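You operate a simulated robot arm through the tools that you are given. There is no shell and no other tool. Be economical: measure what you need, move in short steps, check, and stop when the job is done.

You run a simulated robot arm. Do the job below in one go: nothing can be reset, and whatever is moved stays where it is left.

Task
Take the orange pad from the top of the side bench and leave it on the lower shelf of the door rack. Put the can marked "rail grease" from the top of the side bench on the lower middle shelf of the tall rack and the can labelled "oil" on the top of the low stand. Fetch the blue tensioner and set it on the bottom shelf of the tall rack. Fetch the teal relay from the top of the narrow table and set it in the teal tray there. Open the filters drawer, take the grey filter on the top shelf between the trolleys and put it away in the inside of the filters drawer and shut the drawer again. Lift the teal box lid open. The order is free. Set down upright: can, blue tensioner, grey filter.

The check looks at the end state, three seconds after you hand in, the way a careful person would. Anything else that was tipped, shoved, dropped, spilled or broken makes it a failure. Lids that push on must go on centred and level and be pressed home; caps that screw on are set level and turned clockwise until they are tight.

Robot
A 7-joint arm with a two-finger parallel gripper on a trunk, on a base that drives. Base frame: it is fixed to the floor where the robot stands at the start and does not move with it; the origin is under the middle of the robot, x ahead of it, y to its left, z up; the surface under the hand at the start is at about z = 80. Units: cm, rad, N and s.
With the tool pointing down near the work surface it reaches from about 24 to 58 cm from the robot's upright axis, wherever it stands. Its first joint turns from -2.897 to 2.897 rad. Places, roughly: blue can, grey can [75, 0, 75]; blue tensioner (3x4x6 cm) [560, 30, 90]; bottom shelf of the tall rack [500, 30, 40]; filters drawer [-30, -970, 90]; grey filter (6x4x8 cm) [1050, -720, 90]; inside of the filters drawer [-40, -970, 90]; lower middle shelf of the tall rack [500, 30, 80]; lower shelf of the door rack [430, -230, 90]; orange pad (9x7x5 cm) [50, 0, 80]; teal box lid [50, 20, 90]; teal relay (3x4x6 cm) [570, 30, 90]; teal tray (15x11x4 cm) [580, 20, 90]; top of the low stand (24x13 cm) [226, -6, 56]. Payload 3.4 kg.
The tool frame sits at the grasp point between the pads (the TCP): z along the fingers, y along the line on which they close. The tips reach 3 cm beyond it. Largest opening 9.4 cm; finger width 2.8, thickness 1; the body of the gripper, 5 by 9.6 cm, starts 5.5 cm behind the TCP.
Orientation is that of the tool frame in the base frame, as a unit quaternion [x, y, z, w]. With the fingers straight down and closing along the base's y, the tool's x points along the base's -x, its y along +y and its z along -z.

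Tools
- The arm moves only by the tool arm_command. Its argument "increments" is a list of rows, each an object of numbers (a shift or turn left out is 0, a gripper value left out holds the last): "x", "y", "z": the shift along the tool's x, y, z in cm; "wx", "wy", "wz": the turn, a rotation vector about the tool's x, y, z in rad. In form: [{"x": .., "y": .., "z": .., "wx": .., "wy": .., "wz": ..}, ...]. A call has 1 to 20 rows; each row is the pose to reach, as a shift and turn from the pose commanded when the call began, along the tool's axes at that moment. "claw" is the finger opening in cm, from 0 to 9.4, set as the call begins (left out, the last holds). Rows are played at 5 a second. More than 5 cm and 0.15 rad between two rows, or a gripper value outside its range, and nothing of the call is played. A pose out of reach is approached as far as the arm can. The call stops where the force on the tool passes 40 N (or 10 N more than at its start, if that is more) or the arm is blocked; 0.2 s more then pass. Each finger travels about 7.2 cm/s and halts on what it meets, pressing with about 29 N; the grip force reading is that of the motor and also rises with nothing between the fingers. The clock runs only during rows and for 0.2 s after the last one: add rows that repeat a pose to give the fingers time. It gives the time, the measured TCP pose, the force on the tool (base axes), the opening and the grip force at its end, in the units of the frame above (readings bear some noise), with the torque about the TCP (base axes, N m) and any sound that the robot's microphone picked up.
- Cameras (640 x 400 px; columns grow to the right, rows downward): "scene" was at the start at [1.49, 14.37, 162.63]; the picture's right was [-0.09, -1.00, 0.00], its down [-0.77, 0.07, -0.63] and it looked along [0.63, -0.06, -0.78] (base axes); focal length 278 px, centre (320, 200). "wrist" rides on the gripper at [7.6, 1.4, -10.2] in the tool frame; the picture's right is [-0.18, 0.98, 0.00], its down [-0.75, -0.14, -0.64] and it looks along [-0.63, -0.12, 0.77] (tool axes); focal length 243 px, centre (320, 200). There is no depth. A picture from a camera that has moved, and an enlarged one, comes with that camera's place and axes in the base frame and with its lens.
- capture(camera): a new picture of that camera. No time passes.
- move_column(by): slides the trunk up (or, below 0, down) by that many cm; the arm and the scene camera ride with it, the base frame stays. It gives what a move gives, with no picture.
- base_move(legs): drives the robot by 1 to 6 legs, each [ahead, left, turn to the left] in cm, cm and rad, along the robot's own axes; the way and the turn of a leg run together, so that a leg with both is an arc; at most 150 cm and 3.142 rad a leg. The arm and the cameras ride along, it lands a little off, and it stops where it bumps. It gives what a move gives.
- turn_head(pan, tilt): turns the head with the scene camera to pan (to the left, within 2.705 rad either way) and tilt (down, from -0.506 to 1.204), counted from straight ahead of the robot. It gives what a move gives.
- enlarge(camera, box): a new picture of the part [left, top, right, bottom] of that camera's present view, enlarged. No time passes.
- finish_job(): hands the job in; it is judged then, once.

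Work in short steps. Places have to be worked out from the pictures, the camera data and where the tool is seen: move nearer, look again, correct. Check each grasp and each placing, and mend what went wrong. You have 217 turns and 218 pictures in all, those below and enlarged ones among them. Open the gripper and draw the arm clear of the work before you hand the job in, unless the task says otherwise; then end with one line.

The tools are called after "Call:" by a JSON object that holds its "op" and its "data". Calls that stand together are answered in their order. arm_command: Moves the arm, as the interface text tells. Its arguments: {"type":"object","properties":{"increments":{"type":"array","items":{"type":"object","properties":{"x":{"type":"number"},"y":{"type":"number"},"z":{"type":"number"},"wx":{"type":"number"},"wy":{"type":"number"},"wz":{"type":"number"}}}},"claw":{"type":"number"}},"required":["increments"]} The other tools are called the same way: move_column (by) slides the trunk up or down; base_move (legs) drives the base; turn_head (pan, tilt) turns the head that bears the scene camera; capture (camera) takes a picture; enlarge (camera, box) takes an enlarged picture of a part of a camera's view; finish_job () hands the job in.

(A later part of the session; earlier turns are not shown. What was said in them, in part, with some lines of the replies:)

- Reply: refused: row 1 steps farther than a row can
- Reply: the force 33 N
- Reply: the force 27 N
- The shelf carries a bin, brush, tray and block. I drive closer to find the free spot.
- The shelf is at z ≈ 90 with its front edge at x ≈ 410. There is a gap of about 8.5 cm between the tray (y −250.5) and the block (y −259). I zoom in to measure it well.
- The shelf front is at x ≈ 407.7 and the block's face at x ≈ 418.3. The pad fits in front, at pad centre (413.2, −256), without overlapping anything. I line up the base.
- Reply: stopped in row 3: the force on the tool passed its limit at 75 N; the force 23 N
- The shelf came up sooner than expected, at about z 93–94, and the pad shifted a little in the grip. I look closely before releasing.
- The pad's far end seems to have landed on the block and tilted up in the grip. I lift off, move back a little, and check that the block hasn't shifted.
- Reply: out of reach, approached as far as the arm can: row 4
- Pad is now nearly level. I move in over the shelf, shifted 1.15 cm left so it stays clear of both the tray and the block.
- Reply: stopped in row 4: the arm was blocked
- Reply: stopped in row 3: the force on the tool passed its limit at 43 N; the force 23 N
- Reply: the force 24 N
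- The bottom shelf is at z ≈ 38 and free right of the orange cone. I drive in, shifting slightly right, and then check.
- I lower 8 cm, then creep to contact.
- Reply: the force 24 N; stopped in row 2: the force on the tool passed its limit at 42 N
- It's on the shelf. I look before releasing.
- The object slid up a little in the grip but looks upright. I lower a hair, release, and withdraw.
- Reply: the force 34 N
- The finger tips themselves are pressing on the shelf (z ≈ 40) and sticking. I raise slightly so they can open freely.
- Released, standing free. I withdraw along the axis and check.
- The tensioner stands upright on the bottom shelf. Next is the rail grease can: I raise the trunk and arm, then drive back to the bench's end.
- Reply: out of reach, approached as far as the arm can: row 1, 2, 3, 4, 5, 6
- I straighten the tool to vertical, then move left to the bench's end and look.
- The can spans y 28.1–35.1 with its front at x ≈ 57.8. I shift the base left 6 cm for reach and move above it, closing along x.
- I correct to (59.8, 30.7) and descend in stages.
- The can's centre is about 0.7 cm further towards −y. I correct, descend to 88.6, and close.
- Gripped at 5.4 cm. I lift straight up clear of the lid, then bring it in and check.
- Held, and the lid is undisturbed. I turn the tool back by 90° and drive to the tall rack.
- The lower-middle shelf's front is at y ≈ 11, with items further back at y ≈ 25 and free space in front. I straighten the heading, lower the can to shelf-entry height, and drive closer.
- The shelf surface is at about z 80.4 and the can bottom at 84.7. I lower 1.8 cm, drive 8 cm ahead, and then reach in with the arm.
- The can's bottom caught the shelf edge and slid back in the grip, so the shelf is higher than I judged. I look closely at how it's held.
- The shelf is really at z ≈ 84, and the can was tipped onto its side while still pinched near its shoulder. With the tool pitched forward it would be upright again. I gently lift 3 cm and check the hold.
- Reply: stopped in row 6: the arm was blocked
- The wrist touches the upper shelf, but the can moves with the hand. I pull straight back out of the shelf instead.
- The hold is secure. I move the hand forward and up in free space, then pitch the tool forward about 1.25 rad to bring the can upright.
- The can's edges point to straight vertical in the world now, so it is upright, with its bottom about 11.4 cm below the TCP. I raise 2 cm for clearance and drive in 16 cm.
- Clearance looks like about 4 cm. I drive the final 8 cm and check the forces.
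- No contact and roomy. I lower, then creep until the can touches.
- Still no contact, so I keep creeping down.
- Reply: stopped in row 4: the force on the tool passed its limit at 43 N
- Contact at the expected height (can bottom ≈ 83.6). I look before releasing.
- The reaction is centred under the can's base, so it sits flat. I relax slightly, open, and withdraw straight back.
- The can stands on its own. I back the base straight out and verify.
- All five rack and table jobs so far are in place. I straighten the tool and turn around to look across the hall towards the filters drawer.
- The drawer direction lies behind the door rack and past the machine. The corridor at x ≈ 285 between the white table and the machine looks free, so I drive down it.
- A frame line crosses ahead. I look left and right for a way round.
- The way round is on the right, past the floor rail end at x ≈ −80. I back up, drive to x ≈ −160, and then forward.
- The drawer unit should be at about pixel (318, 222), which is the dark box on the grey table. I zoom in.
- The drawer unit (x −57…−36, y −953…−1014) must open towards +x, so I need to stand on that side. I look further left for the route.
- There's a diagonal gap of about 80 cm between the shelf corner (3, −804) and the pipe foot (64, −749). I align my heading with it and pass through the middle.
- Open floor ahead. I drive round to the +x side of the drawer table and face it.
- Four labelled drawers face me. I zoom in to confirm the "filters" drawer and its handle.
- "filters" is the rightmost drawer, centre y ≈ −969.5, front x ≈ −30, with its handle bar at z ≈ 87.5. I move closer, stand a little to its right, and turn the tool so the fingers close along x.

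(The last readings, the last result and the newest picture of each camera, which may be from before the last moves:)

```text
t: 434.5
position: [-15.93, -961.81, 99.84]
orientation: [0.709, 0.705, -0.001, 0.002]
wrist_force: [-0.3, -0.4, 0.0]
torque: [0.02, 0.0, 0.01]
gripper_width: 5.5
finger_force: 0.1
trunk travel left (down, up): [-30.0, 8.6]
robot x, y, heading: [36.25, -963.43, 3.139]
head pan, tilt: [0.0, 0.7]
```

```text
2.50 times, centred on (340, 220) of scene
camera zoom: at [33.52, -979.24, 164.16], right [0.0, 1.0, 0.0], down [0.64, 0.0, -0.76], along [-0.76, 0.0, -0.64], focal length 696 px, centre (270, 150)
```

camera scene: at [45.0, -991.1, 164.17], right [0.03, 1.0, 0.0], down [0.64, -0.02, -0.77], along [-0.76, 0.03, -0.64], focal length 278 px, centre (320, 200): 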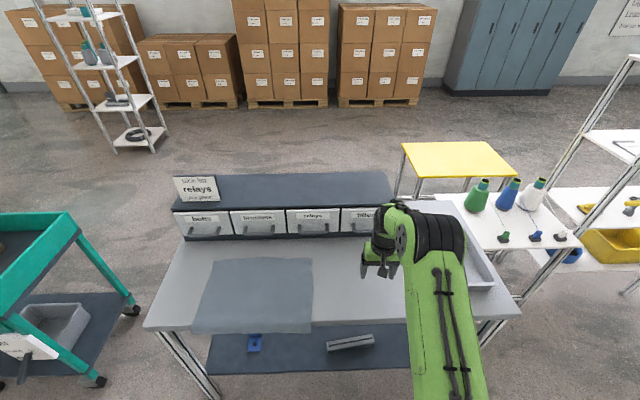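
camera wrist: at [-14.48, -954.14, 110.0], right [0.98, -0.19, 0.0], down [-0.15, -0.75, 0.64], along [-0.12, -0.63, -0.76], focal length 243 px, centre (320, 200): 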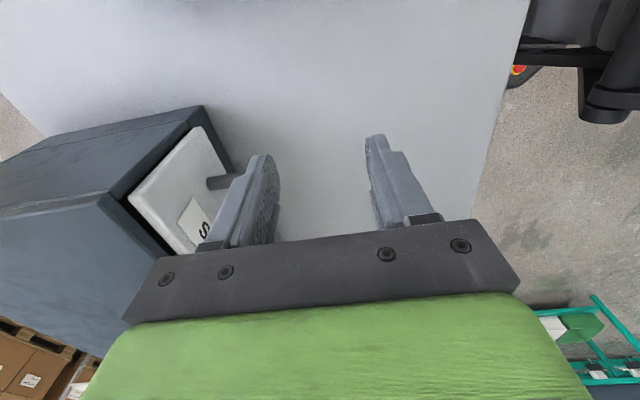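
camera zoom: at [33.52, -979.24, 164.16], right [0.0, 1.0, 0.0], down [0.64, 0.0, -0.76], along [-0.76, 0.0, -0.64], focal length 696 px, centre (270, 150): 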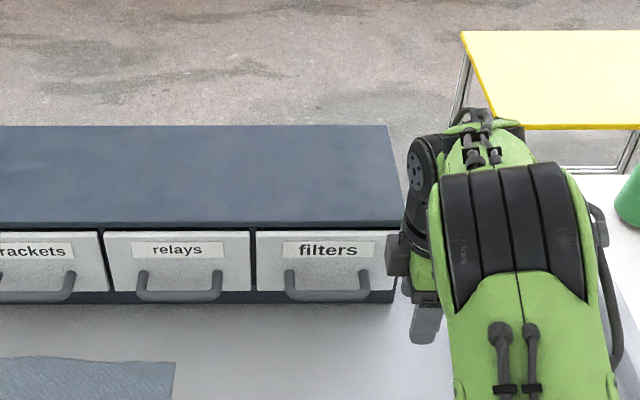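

The handle bar is centred near (−26.3, −971.2, 89.5). I tilt the tool 0.35 rad forward for reach and move to a pre-grasp point above it.

Call:
{"op": "arm_command", "data": {"increments": [{"wx": 0.12}, {"wx": 0.24}, {"wx": 0.35}], "claw": 2.8}}

Call:
{"op": "arm_command", "data": {"increments": [{"x": -3.2, "y": -2.1, "z": 1.0}, {"x": -6.4, "y": -4.2, "z": 2.1}, {"x": -9.4, "y": -6.3, "z": 3.2}]}}

Call:
{"op": "capture", "data": {"camera": "wrist"}}

Call:
{"op": "enlarge", "data": {"camera": "scene", "box": [280, 170, 420, 290]}}

```text
t: 435.3
position: [-15.94, -961.8, 99.89]
orientation: [0.7, 0.693, -0.124, -0.122]
wrist_force: [0.5, 0.9, 1.0]
torque: [-0.02, -0.01, -0.01]
gripper_width: 2.8
finger_force: 0.0
trunk travel left (down, up): [-30.0, 8.6]
robot x, y, heading: [36.1, -964.01, 3.139]
head pan, tilt: [0.0, 0.7]
```

```text
t: 436.1
position: [-23.03, -971.2, 98.89]
orientation: [0.7, 0.693, -0.123, -0.123]
wrist_force: [-0.3, 0.1, 0.2]
torque: [0.05, -0.01, 0.02]
gripper_width: 2.77
finger_force: 0.0
trunk travel left (down, up): [-30.0, 8.6]
robot x, y, heading: [36.35, -963.83, 3.139]
head pan, tilt: [0.0, 0.7]
```

```text
34 pictures are left
camera wrist: at [-18.06, -963.55, 108.04], right [0.92, -0.19, -0.33], down [0.08, -0.75, 0.65], along [-0.38, -0.63, -0.68], focal length 243 px, centre (320, 200)
```

wrist: 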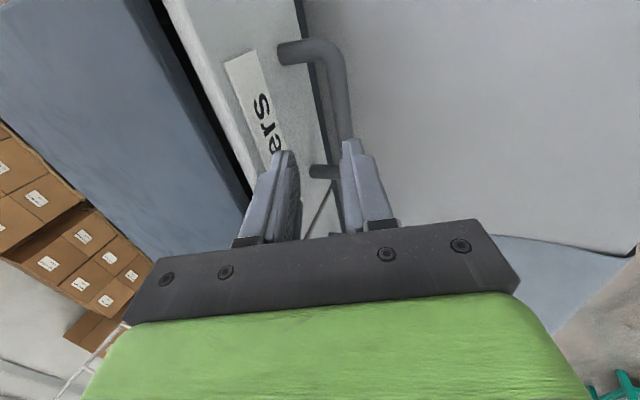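

```text
3.33 times, centred on (350, 230) of scene
camera zoom: at [33.41, -979.36, 164.15], right [0.0, 1.0, 0.0], down [0.64, 0.0, -0.76], along [-0.76, 0.0, -0.64], focal length 928 px, centre (220, 100)
```

zoom: 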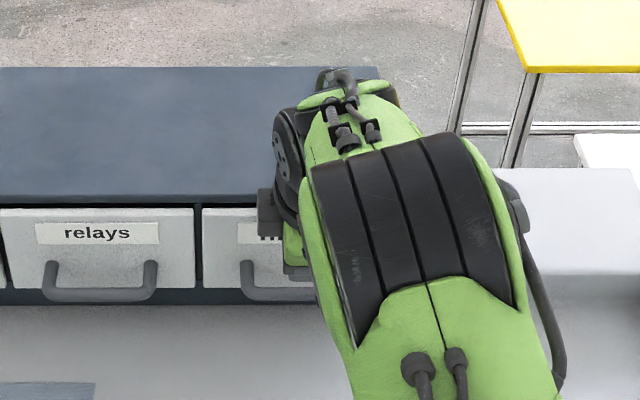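

The wrist view puts the bar at x ≈ −24.8, z ≈ 88.5. I shift outward 1.8 cm and go down 5 cm, then recheck.

Call:
{"op": "arm_command", "data": {"increments": [{"y": 1.8, "z": 1}, {"y": 1.8, "z": 3}, {"y": 1.8, "z": 5}]}}

Call:
{"op": "capture", "data": {"camera": "wrist"}}

```text
t: 436.9
position: [-23.09, -971.22, 93.74]
orientation: [0.7, 0.693, -0.124, -0.12]
wrist_force: [-0.6, 0.2, 0.3]
torque: [0.02, 0.01, 0.02]
gripper_width: 2.8
finger_force: 0.0
trunk travel left (down, up): [-30.0, 8.6]
robot x, y, heading: [36.28, -964.05, 3.139]
head pan, tilt: [0.0, 0.7]
```

```text
32 pictures are left
camera wrist: at [-18.1, -963.57, 102.73], right [0.92, -0.19, -0.33], down [0.08, -0.75, 0.66], along [-0.38, -0.63, -0.68], focal length 243 px, centre (320, 200)
```

wrist: 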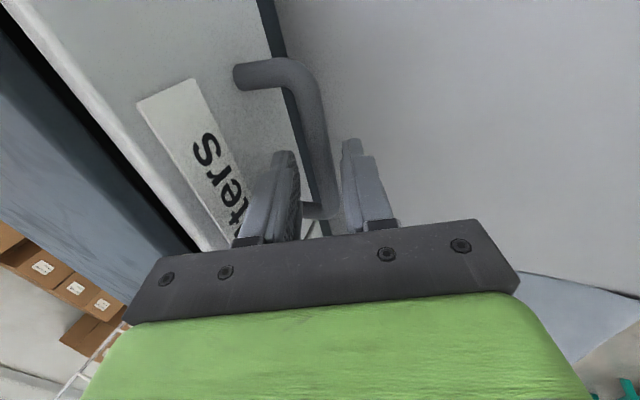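

The bar passes between the fingers. I go down 3.3 cm and close.

Call:
{"op": "arm_command", "data": {"increments": [{"z": 1.7}, {"z": 3.3}]}}

Call:
{"op": "arm_command", "data": {"increments": [{"z": 0}, {"z": 0}, {"z": 0}], "claw": 0}}

```text
t: 437.5
position: [-24.1, -971.25, 90.54]
orientation: [0.7, 0.693, -0.124, -0.122]
wrist_force: [0.8, 0.5, 0.3]
torque: [0.0, -0.03, 0.01]
gripper_width: 2.8
finger_force: 0.1
trunk travel left (down, up): [-30.0, 8.6]
robot x, y, heading: [36.22, -963.86, 3.14]
head pan, tilt: [0.0, 0.7]
```

```text
t: 438.3
position: [-24.12, -971.3, 90.64]
orientation: [0.699, 0.694, -0.123, -0.122]
wrist_force: [-0.5, 1.0, 2.1]
torque: [0.4, 0.0, 0.97]
gripper_width: 1.83
finger_force: 44.8
trunk travel left (down, up): [-30.0, 8.6]
robot x, y, heading: [36.2, -964.23, 3.137]
head pan, tilt: [0.0, 0.7]
```

Bar gripped. I pull straight out 16 cm.

Call:
{"op": "arm_command", "data": {"increments": [{"y": 1.4, "z": -0.5}, {"y": 3.3, "z": -1.2}, {"y": 5.2, "z": -1.87}, {"y": 7, "z": -2.55}, {"y": 9, "z": -3.2}, {"y": 11, "z": -3.95}, {"y": 13, "z": -4.7}, {"y": 15, "z": -5.4}]}}

Call:
{"op": "capture", "data": {"camera": "wrist"}}

Call:
{"op": "capture", "data": {"camera": "scene"}}

```text
t: 440.1
position: [-8.23, -971.21, 90.59]
orientation: [0.699, 0.694, -0.123, -0.121]
wrist_force: [0.1, 4.5, 2.4]
torque: [0.44, -0.07, 0.89]
gripper_width: 1.81
finger_force: 44.8
trunk travel left (down, up): [-30.0, 8.6]
robot x, y, heading: [36.19, -964.02, 3.139]
head pan, tilt: [0.0, 0.7]
```

```text
31 pictures are left
camera wrist: at [-3.24, -963.51, 99.7], right [0.92, -0.19, -0.33], down [0.08, -0.75, 0.65], along [-0.38, -0.63, -0.68], focal length 243 px, centre (320, 200)
```

wrist: 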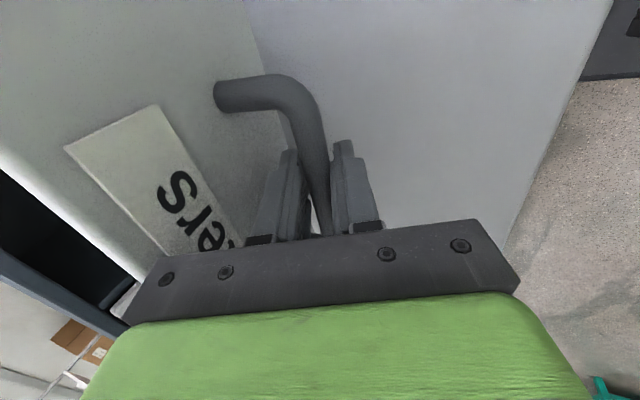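

```text
30 pictures are left
camera scene: at [33.59, -979.17, 164.17], right [0.0, 1.0, 0.0], down [0.64, 0.0, -0.77], along [-0.77, 0.0, -0.64], focal length 278 px, centre (320, 200)
```

scene: 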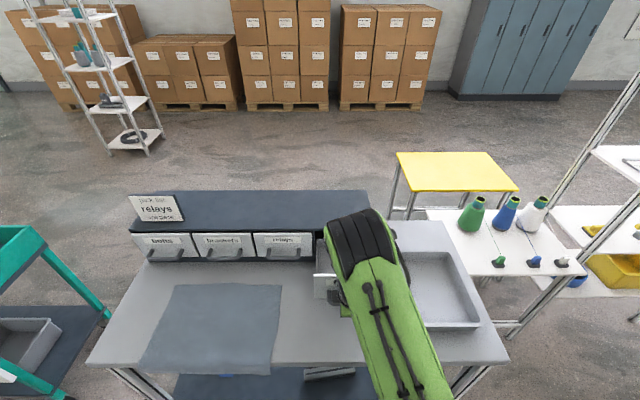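

The drawer is open 16 cm. I release and back off upward, then look inside.

Call:
{"op": "arm_command", "data": {"increments": [{"z": 0}, {"z": 0}, {"z": -2}, {"z": -5}, {"z": -9}, {"y": 3, "z": -13}, {"y": 6, "z": -17}], "claw": 3}}

Call:
{"op": "enlarge", "data": {"camera": "wrist", "box": [0, 0, 640, 240]}}

```text
t: 441.7
position: [3.38, -971.28, 104.67]
orientation: [0.7, 0.693, -0.124, -0.121]
wrist_force: [0.3, 0.2, 0.5]
torque: [0.0, 0.01, 0.02]
gripper_width: 3.0
finger_force: 0.0
trunk travel left (down, up): [-30.0, 8.6]
robot x, y, heading: [36.27, -964.24, 3.139]
head pan, tilt: [0.0, 0.7]
```

```text
1.00 times, centred on (320, 120) of wrist (not enlarged: the box is as wide or as high as the picture)
camera zoom: at [8.34, -963.58, 113.72], right [0.92, -0.19, -0.34], down [0.08, -0.75, 0.65], along [-0.38, -0.63, -0.68], focal length 243 px, centre (320, 280)
```

zoom: 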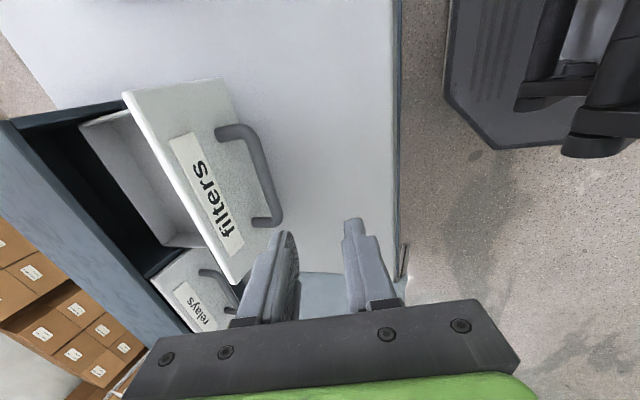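

The open drawer's inside is visible. I restore the tool pose, back away, turn towards +x, and look for the way to the filter.

Call:
{"op": "base_move", "data": {"legs": [[-45, 0, 0], [0, 0, 3.14]]}}

Call:
{"op": "arm_command", "data": {"increments": [{"wx": -0.12}, {"wx": -0.24}, {"wx": -0.35}]}}

Call:
{"op": "arm_command", "data": {"increments": [{"wz": 0.15}, {"wz": 0.3}, {"wz": 0.45}, {"wz": 0.6}, {"wz": 0.75}, {"wz": 0.9}, {"wz": 1.05}, {"wz": 1.2}, {"wz": 1.35}, {"wz": 1.5}, {"wz": 1.57}]}}

Call:
{"op": "turn_head", "data": {"pan": 0.25, "tilt": 0.2}}

Call:
{"op": "capture", "data": {"camera": "scene"}}

```text
t: 451.6
position: [113.7, -957.26, 104.51]
orientation: [-0.686, 0.707, -0.123, 0.122]
wrist_force: [-0.7, 0.0, 0.1]
torque: [0.03, 0.0, 0.02]
gripper_width: 3.01
finger_force: 0.0
trunk travel left (down, up): [-30.0, 8.6]
robot x, y, heading: [80.44, -963.9, -0.024]
head pan, tilt: [0.0, 0.7]
```

```text
t: 452.4
position: [113.7, -957.33, 104.71]
orientation: [-0.697, 0.717, 0.003, 0.0]
wrist_force: [0.0, 1.1, -1.1]
torque: [0.01, 0.03, 0.0]
gripper_width: 3.02
finger_force: 0.2
trunk travel left (down, up): [-30.0, 8.6]
robot x, y, heading: [80.42, -963.89, -0.025]
head pan, tilt: [0.0, 0.7]
```

```text
t: 454.9
position: [113.69, -957.39, 104.54]
orientation: [0.016, 1.0, 0.002, -0.001]
wrist_force: [-0.5, -0.3, 0.0]
torque: [-0.02, -0.02, 0.02]
gripper_width: 2.99
finger_force: 0.1
trunk travel left (down, up): [-30.0, 8.6]
robot x, y, heading: [80.53, -964.1, -0.016]
head pan, tilt: [0.0, 0.7]
```

```text
t: 455.8
position: [113.63, -957.3, 104.48]
orientation: [0.014, 1.0, 0.002, -0.001]
wrist_force: [0.8, 0.3, -0.4]
torque: [0.0, -0.02, 0.02]
gripper_width: 3.01
finger_force: 0.0
trunk travel left (down, up): [-30.0, 8.6]
robot x, y, heading: [80.32, -963.93, -0.021]
head pan, tilt: [0.25, 0.201]
```

```text
28 pictures are left
camera scene: at [83.92, -946.75, 168.7], right [0.22, -0.97, 0.0], down [-0.2, -0.04, -0.98], along [0.96, 0.22, -0.2], focal length 278 px, centre (320, 200)
```

scene: 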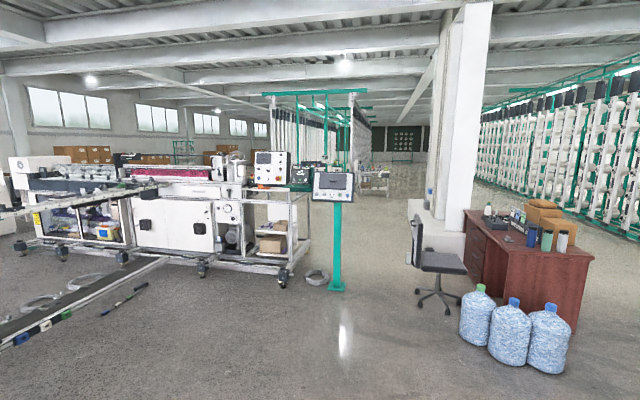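

There's a passage between the green stand (y ≈ −896) and the chair (y ≈ −988). I go through at y ≈ −943.

Call:
{"op": "base_move", "data": {"legs": [[0, 21, 0.018], [150, 0, 0], [150, 0, 0], [150, 0, 0], [130, 0, 0]]}}

Call:
{"op": "turn_head", "data": {"pan": 0.5, "tilt": 0.25}}

Call:
{"op": "capture", "data": {"camera": "scene"}}

```text
t: 484.3
position: [686.09, -925.43, 104.47]
orientation: [-0.028, 1.0, 0.001, 0.0]
wrist_force: [0.5, -0.1, 0.4]
torque: [0.0, 0.01, 0.0]
gripper_width: 2.99
finger_force: 0.1
trunk travel left (down, up): [-30.0, 8.6]
robot x, y, heading: [653.22, -934.78, 0.061]
head pan, tilt: [0.25, 0.201]
```

```text
t: 485.1
position: [686.15, -925.42, 104.62]
orientation: [-0.027, 1.0, 0.002, -0.001]
wrist_force: [-0.2, -0.8, 0.3]
torque: [-0.02, 0.02, -0.03]
gripper_width: 3.0
finger_force: 0.1
trunk travel left (down, up): [-30.0, 8.6]
robot x, y, heading: [653.32, -934.75, 0.056]
head pan, tilt: [0.499, 0.25]
```

```text
27 pictures are left
camera scene: at [654.54, -915.31, 168.25], right [0.53, -0.85, 0.0], down [-0.21, -0.13, -0.97], along [0.82, 0.51, -0.25], focal length 278 px, centre (320, 200)
```

scene: 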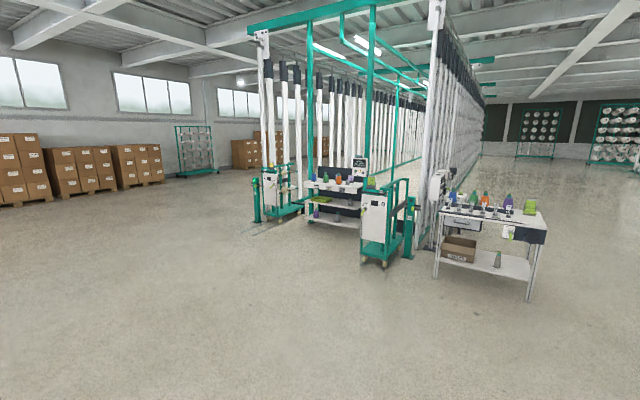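

The shelf sits between two green trolleys. I zoom in.

Call:
{"op": "enlarge", "data": {"camera": "scene", "box": [240, 145, 430, 275]}}

```text
3.08 times, centred on (335, 210) of scene
camera zoom: at [654.54, -915.31, 168.25], right [0.53, -0.85, 0.0], down [-0.21, -0.13, -0.97], along [0.82, 0.51, -0.25], focal length 857 px, centre (274, 169)
```

zoom: 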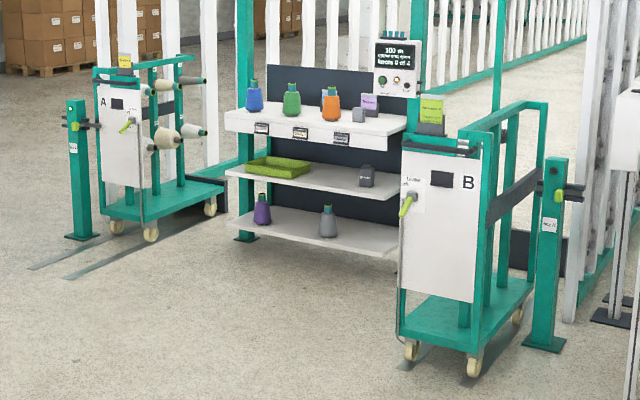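

The grey filter stands near (1040, −721) on the top shelf, which is open above and faces −x. I drive to a spot in front of it.

Call:
{"op": "base_move", "data": {"legs": [[0, 0, -0.058], [95, 105, 0], [95, 104, 0], [80, 0, 0]]}}

Call:
{"op": "turn_head", "data": {"pan": -0.05, "tilt": 0.6}}

Call:
{"op": "capture", "data": {"camera": "scene"}}

```text
t: 503.1
position: [957.77, -719.5, 104.57]
orientation: [0.007, 1.0, 0.002, -0.001]
wrist_force: [0.0, -0.1, -0.2]
torque: [-0.02, 0.01, 0.01]
gripper_width: 2.99
finger_force: 0.2
trunk travel left (down, up): [-30.0, 8.6]
robot x, y, heading: [924.95, -726.88, -0.008]
head pan, tilt: [0.499, 0.25]
```

```text
t: 504.1
position: [957.64, -719.61, 104.65]
orientation: [0.006, 1.0, 0.002, -0.001]
wrist_force: [0.1, -0.3, 0.6]
torque: [-0.01, 0.0, -0.01]
gripper_width: 3.02
finger_force: 0.1
trunk travel left (down, up): [-30.0, 8.6]
robot x, y, heading: [924.38, -726.94, -0.007]
head pan, tilt: [-0.051, 0.6]
```

```text
25 pictures are left
camera scene: at [927.5, -712.25, 165.03], right [-0.06, -1.0, 0.0], down [-0.56, 0.03, -0.83], along [0.82, -0.05, -0.56], focal length 278 px, centre (320, 200)
```

scene: 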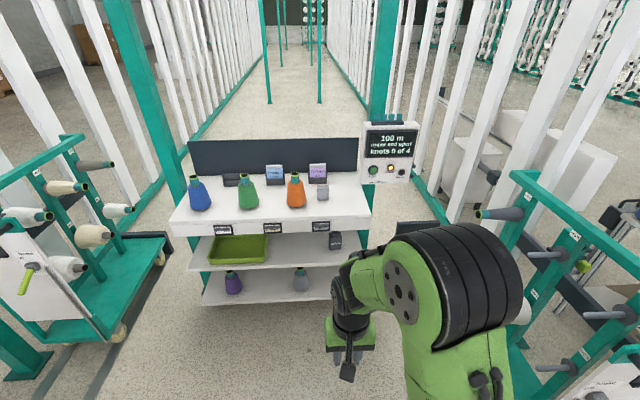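

The filter base is near (1037, −720) at shelf z ≈ 90, with the orange cone at about y −708. I raise the hand, move up to the shelf, and look with the wrist camera.

Call:
{"op": "arm_command", "data": {"increments": [{"z": -4}, {"z": -7}], "claw": 8}}

Call:
{"op": "base_move", "data": {"legs": [[60, 0, 0.007]]}}

Call:
{"op": "capture", "data": {"camera": "wrist"}}

Call:
{"op": "turn_head", "data": {"pan": -0.05, "tilt": 0.9}}

Call:
{"op": "enlarge", "data": {"camera": "scene", "box": [240, 80, 440, 230]}}

```text
t: 504.7
position: [957.62, -719.77, 111.55]
orientation: [0.006, 1.0, 0.002, -0.003]
wrist_force: [0.0, 0.4, 0.2]
torque: [-0.02, 0.02, -0.02]
gripper_width: 8.01
finger_force: 0.0
trunk travel left (down, up): [-30.0, 8.6]
robot x, y, heading: [924.6, -726.78, -0.007]
head pan, tilt: [-0.051, 0.6]
```

```text
t: 508.1
position: [1017.72, -720.02, 111.52]
orientation: [0.004, 1.0, 0.003, -0.001]
wrist_force: [0.5, 0.3, -0.4]
torque: [0.01, 0.03, -0.01]
gripper_width: 8.02
finger_force: 0.1
trunk travel left (down, up): [-30.0, 8.6]
robot x, y, heading: [984.69, -727.78, -0.003]
head pan, tilt: [-0.051, 0.6]
```

```text
24 pictures are left
camera wrist: at [1010.14, -718.52, 121.77], right [0.19, 0.98, 0.0], down [0.75, -0.15, 0.64], along [0.63, -0.12, -0.77], focal length 243 px, centre (320, 200)
```

wrist: 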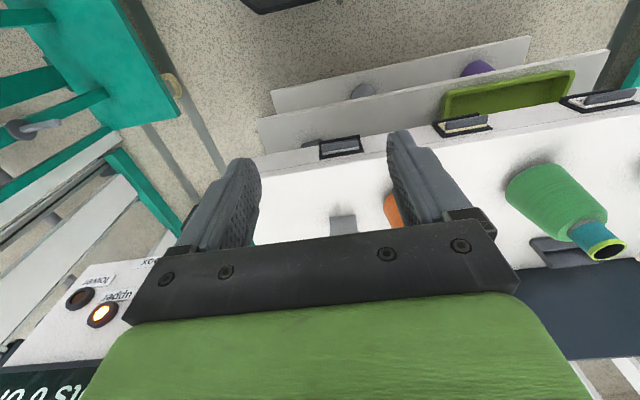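

```text
t: 508.9
position: [1017.7, -720.13, 111.58]
orientation: [0.005, 1.0, 0.002, -0.002]
wrist_force: [-0.7, -0.1, -0.5]
torque: [0.0, -0.04, 0.0]
gripper_width: 8.01
finger_force: 0.0
trunk travel left (down, up): [-30.0, 8.6]
robot x, y, heading: [984.73, -727.03, -0.003]
head pan, tilt: [-0.051, 0.901]
```

```text
2.67 times, centred on (340, 155) of scene
camera zoom: at [986.19, -712.59, 162.55], right [-0.06, -1.0, 0.0], down [-0.78, 0.04, -0.62], along [0.62, -0.03, -0.78], focal length 743 px, centre (267, 320)
```

zoom: 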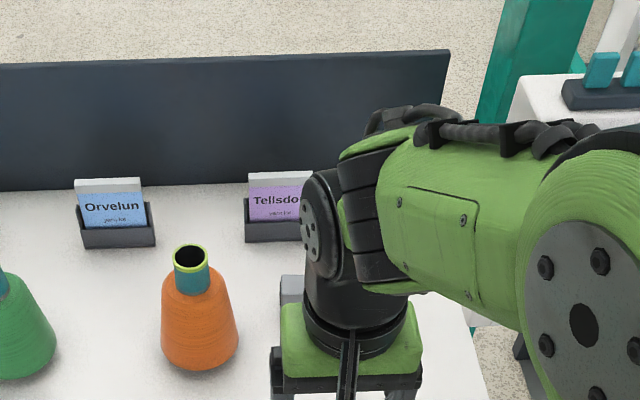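

The filter front is near x 1040, centre y ≈ −720. I move the hand forward above it and look again.

Call:
{"op": "arm_command", "data": {"increments": [{"x": -4}, {"x": -8}, {"x": -12}, {"x": -15}]}}

Call:
{"op": "enlarge", "data": {"camera": "wrist", "box": [200, 40, 460, 240]}}

```text
t: 509.9
position: [1032.63, -720.22, 111.77]
orientation: [0.004, 1.0, 0.002, -0.001]
wrist_force: [-0.1, -0.4, -0.3]
torque: [-0.02, 0.03, 0.0]
gripper_width: 8.0
finger_force: 0.1
trunk travel left (down, up): [-30.0, 8.6]
robot x, y, heading: [984.7, -726.93, -0.007]
head pan, tilt: [-0.051, 0.901]
```

```text
2.00 times, centred on (330, 140) of wrist
camera zoom: at [1025.07, -718.68, 121.88], right [0.19, 0.98, 0.0], down [0.75, -0.15, 0.64], along [0.63, -0.12, -0.77], focal length 485 px, centre (300, 320)
```

zoom: 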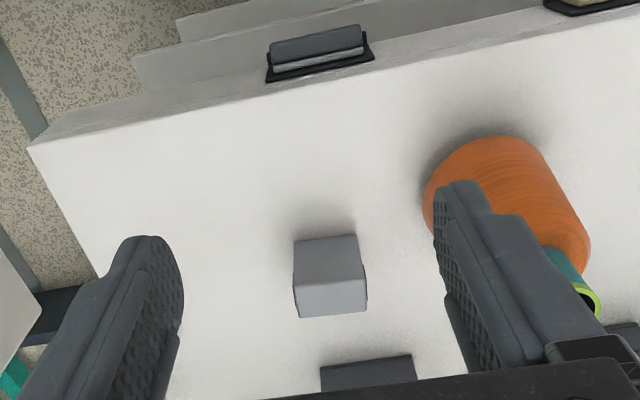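

Stereo on the shelf corner puts the top shelf at z ≈ 78–79, so the filter is 6 cm wide in y and centred near (1052, −720.7). I drive 13 cm closer, move above it, and descend partway.

Call:
{"op": "base_move", "data": {"legs": [[13, 0, 0.005]]}}

Call:
{"op": "arm_command", "data": {"increments": [{"x": -3, "y": -0.2, "z": 3}, {"x": -6.2, "y": -0.4, "z": 6}, {"x": -6.2, "y": -0.4, "z": 10.5}, {"x": -6.2, "y": -0.4, "z": 14}]}}

Call:
{"op": "capture", "data": {"camera": "wrist"}}

```text
t: 511.1
position: [1045.51, -720.13, 111.71]
orientation: [0.003, 1.0, 0.002, -0.001]
wrist_force: [0.2, 0.4, -0.1]
torque: [-0.01, 0.04, -0.01]
gripper_width: 8.01
finger_force: 0.1
trunk travel left (down, up): [-30.0, 8.6]
robot x, y, heading: [997.85, -727.57, -0.006]
head pan, tilt: [-0.051, 0.901]
```

```text
t: 512.1
position: [1051.32, -720.43, 97.51]
orientation: [0.004, 1.0, 0.001, -0.001]
wrist_force: [-0.7, -0.2, -0.9]
torque: [-0.02, 0.0, 0.02]
gripper_width: 8.01
finger_force: 0.0
trunk travel left (down, up): [-30.0, 8.6]
robot x, y, heading: [997.45, -727.24, -0.004]
head pan, tilt: [-0.051, 0.901]
```

```text
21 pictures are left
camera wrist: at [1043.92, -718.95, 107.75], right [0.19, 0.98, 0.0], down [0.75, -0.15, 0.64], along [0.63, -0.12, -0.77], focal length 243 px, centre (320, 200)
```

wrist: 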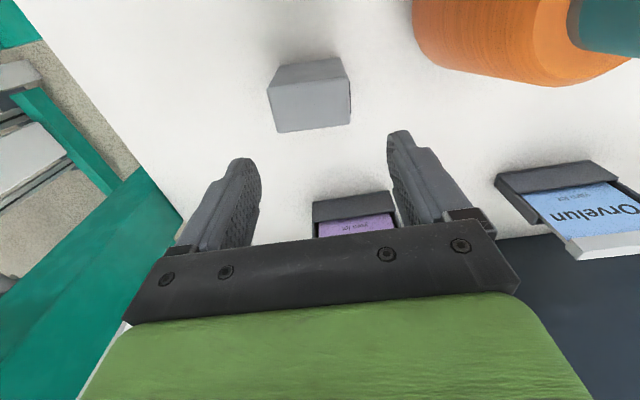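

The filter's top is at z ≈ 90 with its centre near (1050.1, −720.7). I correct 1.2 cm, descend to TCP z ≈ 87.3, close, and lift.

Call:
{"op": "arm_command", "data": {"increments": [{"x": 1.2, "y": -0.2, "z": 4}, {"x": 1.2, "y": -0.2, "z": 7.5}, {"x": 1.2, "y": -0.2, "z": 10.2}]}}

Call:
{"op": "arm_command", "data": {"increments": [{"z": 0}, {"z": 0}, {"z": 0}, {"z": 0}], "claw": 0}}

Call:
{"op": "arm_command", "data": {"increments": [{"z": -1}, {"z": -4}, {"z": -8}, {"z": -12}, {"z": -16}, {"z": -20}]}}

Call:
{"op": "capture", "data": {"camera": "wrist"}}

```text
t: 512.9
position: [1050.17, -720.78, 87.27]
orientation: [0.004, 1.0, 0.001, 0.0]
wrist_force: [-0.2, 0.0, -0.7]
torque: [-0.03, 0.02, 0.01]
gripper_width: 8.02
finger_force: 0.1
trunk travel left (down, up): [-30.0, 8.6]
robot x, y, heading: [997.73, -727.41, -0.002]
head pan, tilt: [-0.051, 0.901]
```

```text
t: 513.9
position: [1050.14, -720.7, 87.33]
orientation: [0.004, 1.0, 0.002, -0.001]
wrist_force: [0.1, -0.6, 0.4]
torque: [0.0, -0.02, 0.0]
gripper_width: 6.41
finger_force: 29.4
trunk travel left (down, up): [-30.0, 8.6]
robot x, y, heading: [997.38, -727.44, -0.001]
head pan, tilt: [-0.051, 0.901]
```

```text
t: 515.3
position: [1050.44, -720.72, 107.7]
orientation: [0.004, 1.0, 0.001, 0.0]
wrist_force: [-0.1, -0.6, -0.8]
torque: [0.02, -0.01, 0.01]
gripper_width: 6.41
finger_force: 29.0
trunk travel left (down, up): [-30.0, 8.6]
robot x, y, heading: [997.86, -727.17, -0.003]
head pan, tilt: [-0.051, 0.901]
```

```text
20 pictures are left
camera wrist: at [1042.84, -719.2, 117.87], right [0.19, 0.98, 0.0], down [0.75, -0.15, 0.64], along [0.63, -0.12, -0.77], focal length 243 px, centre (320, 200)
```

wrist: 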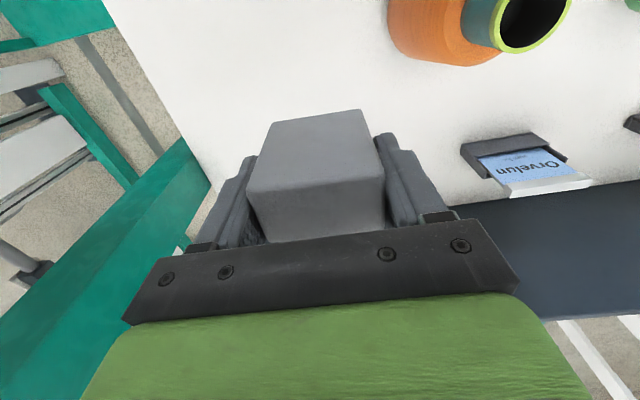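

Held at 6.4 cm; its bottom is about 5 below the TCP. I draw the arm in and drive back out, then turn towards the drawer.

Call:
{"op": "arm_command", "data": {"increments": [{"x": 4}, {"x": 8}, {"x": 12}, {"x": 14}]}}

Call:
{"op": "base_move", "data": {"legs": [[-73, 0, 0], [-80, 0, 0], [-95, -108, 0], [-95, -108, 0], [0, 0, 3.14]]}}

```text
t: 516.3
position: [1036.25, -720.57, 107.67]
orientation: [0.003, 1.0, 0.002, -0.001]
wrist_force: [-0.1, -0.4, -0.5]
torque: [0.01, -0.03, -0.01]
gripper_width: 6.41
finger_force: 28.8
trunk travel left (down, up): [-30.0, 8.6]
robot x, y, heading: [997.75, -727.11, -0.002]
head pan, tilt: [-0.051, 0.901]
```

```text
t: 545.1
position: [617.15, -952.74, 107.71]
orientation: [1.0, 0.014, 0.0, 0.001]
wrist_force: [0.3, -0.6, -2.0]
torque: [0.02, 0.0, 0.01]
gripper_width: 6.37
finger_force: 28.2
trunk travel left (down, up): [-30.0, 8.6]
robot x, y, heading: [655.68, -945.02, -3.109]
head pan, tilt: [-0.051, 0.901]
```

I correct the heading and go through the passage.

Call:
{"op": "base_move", "data": {"legs": [[0, -3, -0.033], [150, 0, 0]]}}

Call:
{"op": "base_move", "data": {"legs": [[150, 0, 0]]}}

```text
t: 552.9
position: [466.66, -949.04, 107.7]
orientation: [1.0, -0.001, 0.001, 0.002]
wrist_force: [-0.7, 0.1, -1.3]
torque: [0.02, -0.01, -0.01]
gripper_width: 6.39
finger_force: 29.3
trunk travel left (down, up): [-30.0, 8.6]
robot x, y, heading: [505.48, -942.1, -3.137]
head pan, tilt: [-0.051, 0.901]
```

```text
t: 560.3
position: [318.45, -953.07, 107.67]
orientation: [1.0, 0.016, 0.0, 0.002]
wrist_force: [-0.2, 0.1, -2.1]
torque: [0.0, -0.01, 0.03]
gripper_width: 6.38
finger_force: 29.1
trunk travel left (down, up): [-30.0, 8.6]
robot x, y, heading: [357.16, -944.99, -3.109]
head pan, tilt: [-0.051, 0.901]
```

I continue to the drawer table and line up laterally.

Call:
{"op": "base_move", "data": {"legs": [[0, 19, -0.033], [150, 0, 0], [115, 0, 0]]}}

Call:
{"op": "turn_head", "data": {"pan": 0.0, "tilt": 0.6}}

Call:
{"op": "capture", "data": {"camera": "scene"}}

```text
t: 574.4
position: [52.52, -972.25, 107.62]
orientation: [1.0, 0.003, 0.002, 0.001]
wrist_force: [-0.8, -0.2, -1.1]
torque: [0.0, 0.02, -0.02]
gripper_width: 6.38
finger_force: 28.8
trunk travel left (down, up): [-30.0, 8.6]
robot x, y, heading: [91.68, -965.34, -3.137]
head pan, tilt: [-0.051, 0.901]
```

```text
t: 575.2
position: [52.59, -972.18, 107.55]
orientation: [1.0, 0.002, 0.0, 0.002]
wrist_force: [-0.5, 0.6, -0.6]
torque: [-0.01, 0.01, 0.05]
gripper_width: 6.38
finger_force: 29.0
trunk travel left (down, up): [-30.0, 8.6]
robot x, y, heading: [91.59, -965.06, -3.131]
head pan, tilt: [0.0, 0.6]
```

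```text
19 pictures are left
camera scene: at [88.48, -980.5, 165.02], right [-0.01, 1.0, 0.0], down [0.57, 0.0, -0.82], along [-0.82, -0.01, -0.57], focal length 278 px, centre (320, 200)
```

scene: 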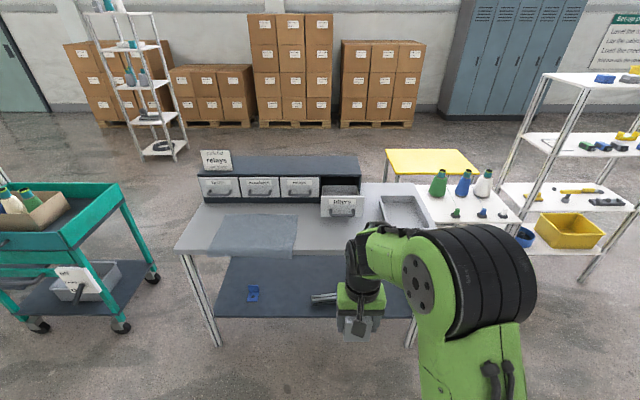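

The drawer is still open. I drive up to the table and zoom in on the open drawer.

Call:
{"op": "base_move", "data": {"legs": [[55, 0, -0.008]]}}

Call:
{"op": "turn_head", "data": {"pan": 0.0, "tilt": 0.9}}

Call:
{"op": "enlarge", "data": {"camera": "scene", "box": [240, 110, 440, 260]}}

Call:
{"op": "capture", "data": {"camera": "wrist"}}

```text
t: 578.3
position: [-2.32, -971.82, 107.58]
orientation: [1.0, -0.004, 0.002, 0.002]
wrist_force: [-0.3, 0.3, -1.0]
torque: [0.01, -0.01, 0.02]
gripper_width: 6.36
finger_force: 29.0
trunk travel left (down, up): [-30.0, 8.6]
robot x, y, heading: [36.3, -964.88, 3.133]
head pan, tilt: [0.0, 0.6]
```

```text
t: 579.1
position: [-2.28, -971.87, 107.64]
orientation: [1.0, -0.004, 0.001, 0.002]
wrist_force: [0.5, -0.1, -0.2]
torque: [-0.04, -0.02, -0.01]
gripper_width: 6.39
finger_force: 29.0
trunk travel left (down, up): [-30.0, 8.6]
robot x, y, heading: [36.5, -965.15, 3.139]
head pan, tilt: [0.0, 0.901]
```

```text
2.67 times, centred on (340, 185) of scene
camera zoom: at [34.87, -980.49, 162.55], right [0.01, 1.0, 0.0], down [0.78, 0.0, -0.62], along [-0.62, 0.0, -0.78], focal length 743 px, centre (267, 240)
```

zoom: 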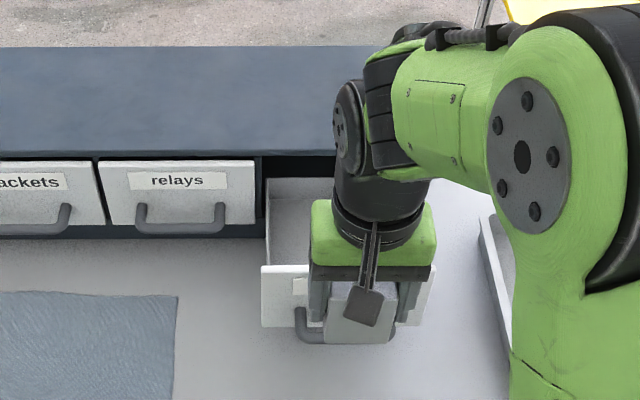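

```text
17 pictures are left
camera wrist: at [5.36, -973.18, 117.79], right [-0.19, -0.98, 0.0], down [-0.75, 0.15, 0.64], along [-0.63, 0.12, -0.77], focal length 243 px, centre (320, 200)
```

wrist: 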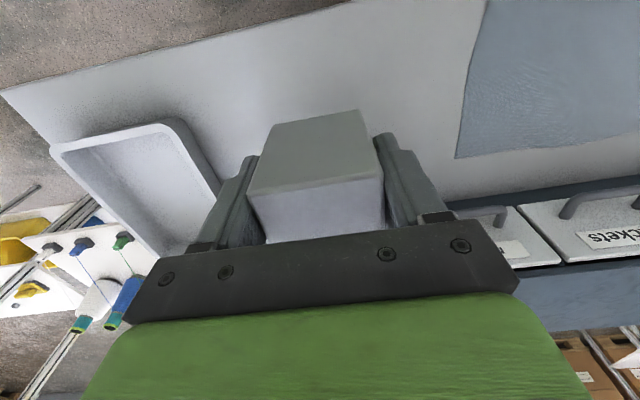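

The drawer spans y −981…−962 and its clear opening is x ≈ −27…−14. I reach forward above its middle at the present height.

Call:
{"op": "arm_command", "data": {"increments": [{"x": -4}, {"x": -8}, {"x": -12}, {"x": -16}, {"x": -18}]}}

Call:
{"op": "capture", "data": {"camera": "wrist"}}

Call:
{"op": "enlarge", "data": {"camera": "scene", "box": [260, 100, 420, 240]}}

```text
t: 580.3
position: [-20.31, -971.68, 107.6]
orientation: [1.0, -0.004, 0.002, 0.001]
wrist_force: [0.5, -0.7, -0.6]
torque: [-0.01, -0.03, 0.02]
gripper_width: 6.4
finger_force: 29.1
trunk travel left (down, up): [-30.0, 8.6]
robot x, y, heading: [36.71, -965.2, 3.139]
head pan, tilt: [0.0, 0.901]
```

```text
16 pictures are left
camera wrist: at [-12.62, -972.96, 117.69], right [-0.19, -0.98, 0.0], down [-0.75, 0.15, 0.64], along [-0.63, 0.12, -0.77], focal length 243 px, centre (320, 200)
```

wrist: 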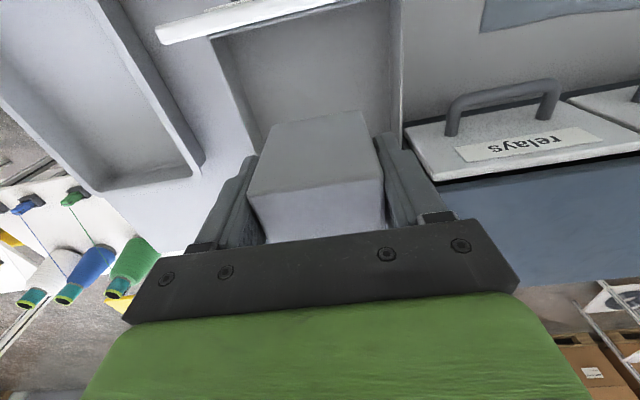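

```text
2.86 times, centred on (340, 170) of scene
camera zoom: at [34.8, -980.5, 162.55], right [0.01, 1.0, 0.0], down [0.78, 0.0, -0.62], along [-0.62, 0.0, -0.78], focal length 796 px, centre (263, 286)
```

zoom: 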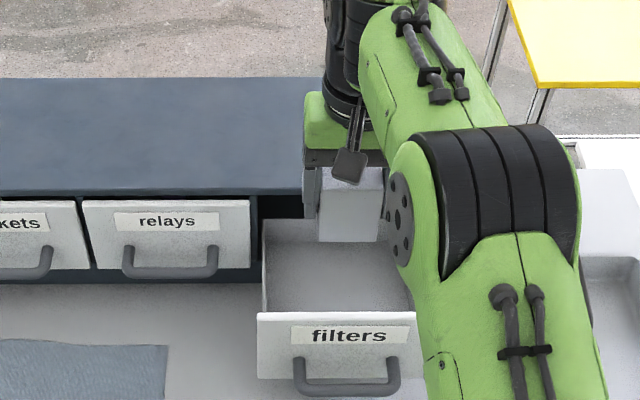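

The drawer front panel (top z ≈ 98) would come close under the camera, so I turn the tool 90° to put the camera to the side before lowering.

Call:
{"op": "arm_command", "data": {"increments": [{"wz": -0.15}, {"wz": -0.3}, {"wz": -0.45}, {"wz": -0.6}, {"wz": -0.75}, {"wz": -0.9}, {"wz": -1.05}, {"wz": -1.2}, {"wz": -1.35}, {"wz": -1.5}, {"wz": -1.57}]}}

Call:
{"op": "capture", "data": {"camera": "wrist"}}

Call:
{"op": "enlarge", "data": {"camera": "scene", "box": [260, 100, 420, 240]}}

```text
t: 582.7
position: [-20.28, -971.49, 107.62]
orientation: [0.71, 0.704, 0.0, 0.002]
wrist_force: [-0.2, 0.0, -1.4]
torque: [-0.06, 0.0, 0.0]
gripper_width: 6.35
finger_force: 29.0
trunk travel left (down, up): [-30.0, 8.6]
robot x, y, heading: [36.37, -965.55, 3.135]
head pan, tilt: [0.0, 0.901]
```

```text
14 pictures are left
camera wrist: at [-18.81, -963.85, 117.67], right [0.98, -0.19, 0.0], down [-0.15, -0.75, 0.64], along [-0.12, -0.63, -0.76], focal length 243 px, centre (320, 200)
```

wrist: 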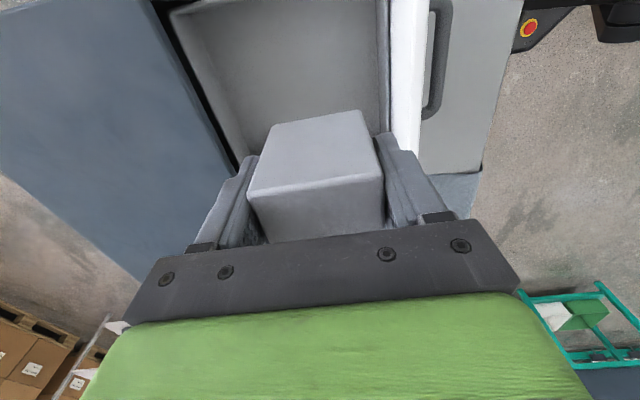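

```text
2.86 times, centred on (340, 170) of scene
camera zoom: at [34.85, -980.49, 162.55], right [0.01, 1.0, 0.0], down [0.78, 0.0, -0.62], along [-0.62, 0.0, -0.78], focal length 796 px, centre (263, 286)
```

zoom: 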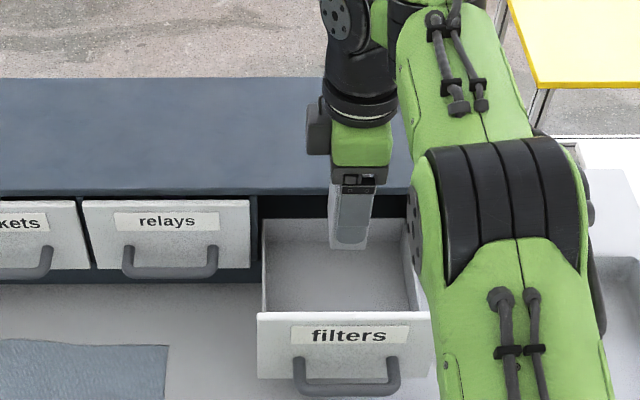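

Everything is clear on both sides. I centre at x −21.2 and lower into the drawer.

Call:
{"op": "arm_command", "data": {"increments": [{"y": -0.9, "z": 2}, {"y": -0.9, "z": 6}, {"y": -0.9, "z": 10}, {"y": -0.9, "z": 14}]}}

Call:
{"op": "arm_command", "data": {"increments": [{"z": 0.5}, {"z": 1.0}, {"z": 1.5}, {"z": 2.0}, {"z": 2.5}, {"z": 3.0}]}}

```text
t: 583.7
position: [-21.22, -971.56, 93.4]
orientation: [0.711, 0.703, -0.001, 0.002]
wrist_force: [-0.9, 0.2, -0.8]
torque: [-0.03, 0.0, 0.01]
gripper_width: 6.39
finger_force: 29.1
trunk travel left (down, up): [-30.0, 8.6]
robot x, y, heading: [36.65, -965.13, 3.133]
head pan, tilt: [0.0, 0.901]
```

```text
t: 585.1
position: [-21.14, -971.55, 90.69]
orientation: [0.711, 0.703, -0.003, 0.002]
wrist_force: [-0.4, 1.2, 24.3]
torque: [-0.01, -0.09, 0.0]
gripper_width: 6.39
finger_force: 29.3
trunk travel left (down, up): [-30.0, 8.6]
robot x, y, heading: [36.94, -965.45, 3.132]
head pan, tilt: [0.0, 0.901]
```

Contact with the drawer floor. I ease, open slightly, and rise out.

Call:
{"op": "arm_command", "data": {"increments": [{"z": -0.2}, {"z": -0.3}]}}

Call:
{"op": "arm_command", "data": {"increments": [{"z": 0}, {"z": 0}, {"z": 0}], "claw": 7.6}}

Call:
{"op": "arm_command", "data": {"increments": [{"z": -2}, {"z": -5}, {"z": -9}, {"z": -13}, {"z": -17}, {"y": 4, "z": -17}, {"y": 8, "z": -17}, {"y": 10, "z": -17}]}}

Call:
{"op": "capture", "data": {"camera": "wrist"}}

```text
t: 585.7
position: [-20.95, -971.7, 90.86]
orientation: [0.712, 0.703, 0.0, 0.002]
wrist_force: [0.5, 2.4, 7.0]
torque: [0.05, 0.25, -0.08]
gripper_width: 6.39
finger_force: 29.0
trunk travel left (down, up): [-30.0, 8.6]
robot x, y, heading: [36.4, -965.36, 3.134]
head pan, tilt: [0.0, 0.901]
```

```text
t: 586.5
position: [-21.1, -971.77, 90.76]
orientation: [0.711, 0.703, 0.0, 0.002]
wrist_force: [-0.3, -0.4, -0.1]
torque: [0.03, -0.03, 0.04]
gripper_width: 7.59
finger_force: 0.2
trunk travel left (down, up): [-30.0, 8.6]
robot x, y, heading: [36.7, -965.27, 3.138]
head pan, tilt: [0.0, 0.901]
```

```text
t: 588.3
position: [-11.13, -971.61, 108.06]
orientation: [0.711, 0.703, -0.002, 0.002]
wrist_force: [0.5, 0.4, 0.7]
torque: [-0.01, 0.06, 0.03]
gripper_width: 7.61
finger_force: 0.1
trunk travel left (down, up): [-30.0, 8.6]
robot x, y, heading: [37.08, -965.48, 3.134]
head pan, tilt: [0.0, 0.901]
```

```text
12 pictures are left
camera wrist: at [-9.6, -963.88, 118.21], right [0.98, -0.19, 0.0], down [-0.15, -0.75, 0.65], along [-0.12, -0.63, -0.76], focal length 243 px, centre (320, 200)
```

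wrist: 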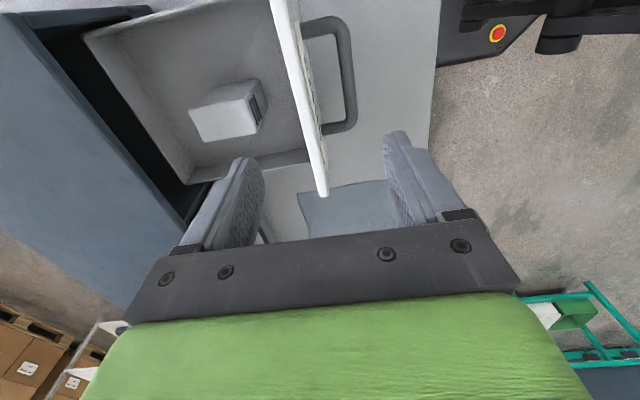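

The filter stands upright inside. To shut the drawer I re-grip the handle just as when I opened it: tilt, and move to the pre-grasp point.

Call:
{"op": "arm_command", "data": {"increments": [{"wx": 0.12}, {"wx": 0.24}, {"wx": 0.35}], "claw": 2.8}}

Call:
{"op": "arm_command", "data": {"increments": [{"x": 0.3, "y": 4.3}, {"x": 0.3, "y": 8.6}, {"x": 0.3, "y": 8.6, "z": 4}, {"x": 0.3, "y": 8.6, "z": 7.4}, {"x": 0.3, "y": 8.6, "z": 10}]}}

Call:
{"op": "capture", "data": {"camera": "wrist"}}

```text
t: 589.1
position: [-11.07, -971.68, 107.93]
orientation: [0.7, 0.693, -0.124, -0.124]
wrist_force: [0.1, 0.0, 0.0]
torque: [0.01, 0.05, 0.01]
gripper_width: 2.8
finger_force: 0.0
trunk travel left (down, up): [-30.0, 8.6]
robot x, y, heading: [36.9, -964.58, 3.132]
head pan, tilt: [0.0, 0.901]
```

```text
t: 590.3
position: [-6.5, -971.42, 95.45]
orientation: [0.7, 0.693, -0.123, -0.122]
wrist_force: [-0.6, 0.1, 0.3]
torque: [-0.01, -0.02, 0.01]
gripper_width: 2.79
finger_force: 0.0
trunk travel left (down, up): [-30.0, 8.6]
robot x, y, heading: [36.63, -965.25, 3.138]
head pan, tilt: [0.0, 0.901]
```

```text
11 pictures are left
camera wrist: at [-1.65, -963.68, 104.49], right [0.92, -0.2, -0.33], down [0.08, -0.75, 0.66], along [-0.38, -0.63, -0.68], focal length 243 px, centre (320, 200)
```

wrist: 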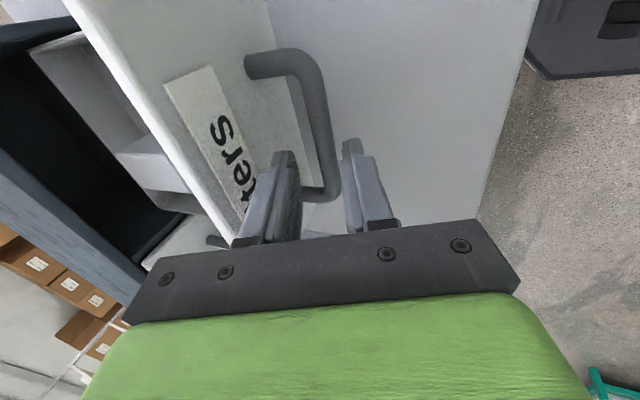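

The bar is centred between the fingers. I go down 5.2 cm, grip, and push the drawer shut.

Call:
{"op": "arm_command", "data": {"increments": [{"z": 2.6}, {"z": 5.2}]}}

Call:
{"op": "arm_command", "data": {"increments": [{"z": 0}, {"z": 0}, {"z": 0}], "claw": 0}}

Call:
{"op": "arm_command", "data": {"increments": [{"y": -1.4, "z": 0.5}, {"y": -3.3, "z": 1.2}, {"y": -5.2, "z": 1.87}, {"y": -7, "z": 2.55}, {"y": -9, "z": 3.2}, {"y": -11, "z": 3.95}, {"y": -13, "z": 4.7}, {"y": -14.3, "z": 5.2}, {"y": -15, "z": 5.45}, {"y": -15.3, "z": 5.55}]}}

```text
t: 590.9
position: [-8.39, -971.46, 90.62]
orientation: [0.7, 0.693, -0.122, -0.121]
wrist_force: [0.0, -1.1, -1.1]
torque: [-0.01, 0.0, 0.03]
gripper_width: 2.8
finger_force: 0.1
trunk travel left (down, up): [-30.0, 8.6]
robot x, y, heading: [36.12, -965.13, 3.138]
head pan, tilt: [0.0, 0.901]
```

```text
t: 591.7
position: [-8.46, -971.43, 90.63]
orientation: [0.7, 0.693, -0.123, -0.121]
wrist_force: [0.5, 1.2, -3.3]
torque: [0.39, -0.01, 0.99]
gripper_width: 1.85
finger_force: 45.1
trunk travel left (down, up): [-30.0, 8.6]
robot x, y, heading: [36.42, -965.25, 3.135]
head pan, tilt: [0.0, 0.901]
```

```text
t: 593.9
position: [-24.16, -971.37, 90.7]
orientation: [0.7, 0.694, -0.122, -0.12]
wrist_force: [15.8, -3.8, -1.6]
torque: [-0.14, -0.06, 1.16]
gripper_width: 1.83
finger_force: 45.6
trunk travel left (down, up): [-30.0, 8.6]
robot x, y, heading: [36.89, -965.17, 3.136]
head pan, tilt: [0.0, 0.901]
```

The handle is back at its original position (−24.1) with a resisting force, so the drawer is closed. I release, rise, and check.

Call:
{"op": "arm_command", "data": {"increments": [{"z": 0}, {"z": 0}, {"z": -2}, {"z": -5}, {"z": -9}, {"y": 3, "z": -13}, {"y": 6, "z": -17}, {"y": 10, "z": -18}], "claw": 3}}

Call:
{"op": "base_move", "data": {"legs": [[-40, 0, 0]]}}

Call:
{"op": "turn_head", "data": {"pan": 0.0, "tilt": 0.65}}

Call:
{"op": "enlarge", "data": {"camera": "scene", "box": [180, 130, 440, 290]}}

```text
t: 595.7
position: [-8.63, -971.68, 104.23]
orientation: [0.7, 0.693, -0.123, -0.122]
wrist_force: [0.8, 0.4, -0.3]
torque: [-0.02, -0.01, 0.03]
gripper_width: 3.0
finger_force: 0.1
trunk travel left (down, up): [-30.0, 8.6]
robot x, y, heading: [36.63, -965.09, 3.134]
head pan, tilt: [0.0, 0.901]
```

```text
t: 598.2
position: [31.43, -971.83, 104.02]
orientation: [0.699, 0.693, -0.124, -0.123]
wrist_force: [0.1, 0.0, -0.3]
torque: [-0.02, 0.01, 0.03]
gripper_width: 3.0
finger_force: 0.0
trunk travel left (down, up): [-30.0, 8.6]
robot x, y, heading: [76.75, -965.34, 3.138]
head pan, tilt: [0.0, 0.901]
```

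```text
t: 599.0
position: [31.27, -971.94, 104.02]
orientation: [0.699, 0.694, -0.123, -0.121]
wrist_force: [-0.4, 0.6, 0.2]
torque: [0.01, 0.02, 0.01]
gripper_width: 2.99
finger_force: 0.1
trunk travel left (down, up): [-30.0, 8.6]
robot x, y, heading: [76.6, -965.41, 3.138]
head pan, tilt: [0.0, 0.649]
```

```text
2.46 times, centred on (310, 210) of scene
camera zoom: at [73.8, -980.69, 164.59], right [0.0, 1.0, 0.0], down [0.61, 0.0, -0.8], along [-0.8, 0.0, -0.61], focal length 686 px, centre (345, 175)
```

zoom: 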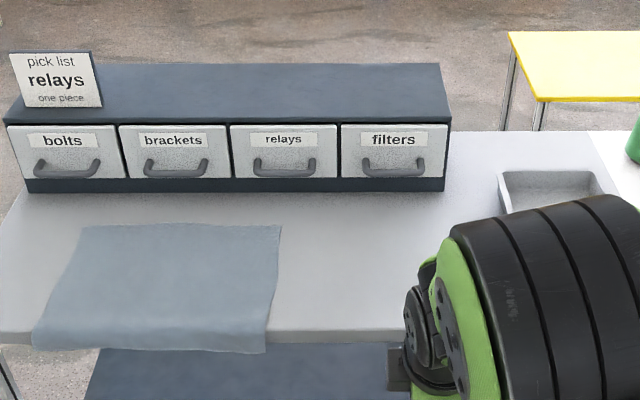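

The filters drawer is flush with the others. All jobs are done, and I open the gripper fully with the arm clear.

Call:
{"op": "arm_command", "data": {"increments": [{"z": 0}, {"z": -2}, {"z": -2}, {"z": -2}], "claw": 9}}

Call:
{"op": "finish_job", "data": {}}

```text
t: 600.0
position: [32.01, -971.8, 105.92]
orientation: [0.7, 0.693, -0.123, -0.122]
wrist_force: [1.1, 0.2, -0.7]
torque: [0.02, 0.01, 0.01]
gripper_width: 9.0
finger_force: 0.1
trunk travel left (down, up): [-30.0, 8.6]
robot x, y, heading: [76.55, -965.08, 3.137]
head pan, tilt: [0.0, 0.649]
```

```text
The job is handed in.
```

I finished every part of the job and handed it in: the pad, both cans, the tensioner and the relay are in their places, the filter is upright in the shut drawer, and the box lid stands open; on the way the rail grease can tipped in the gripper and the pad tilted, and I set both right.
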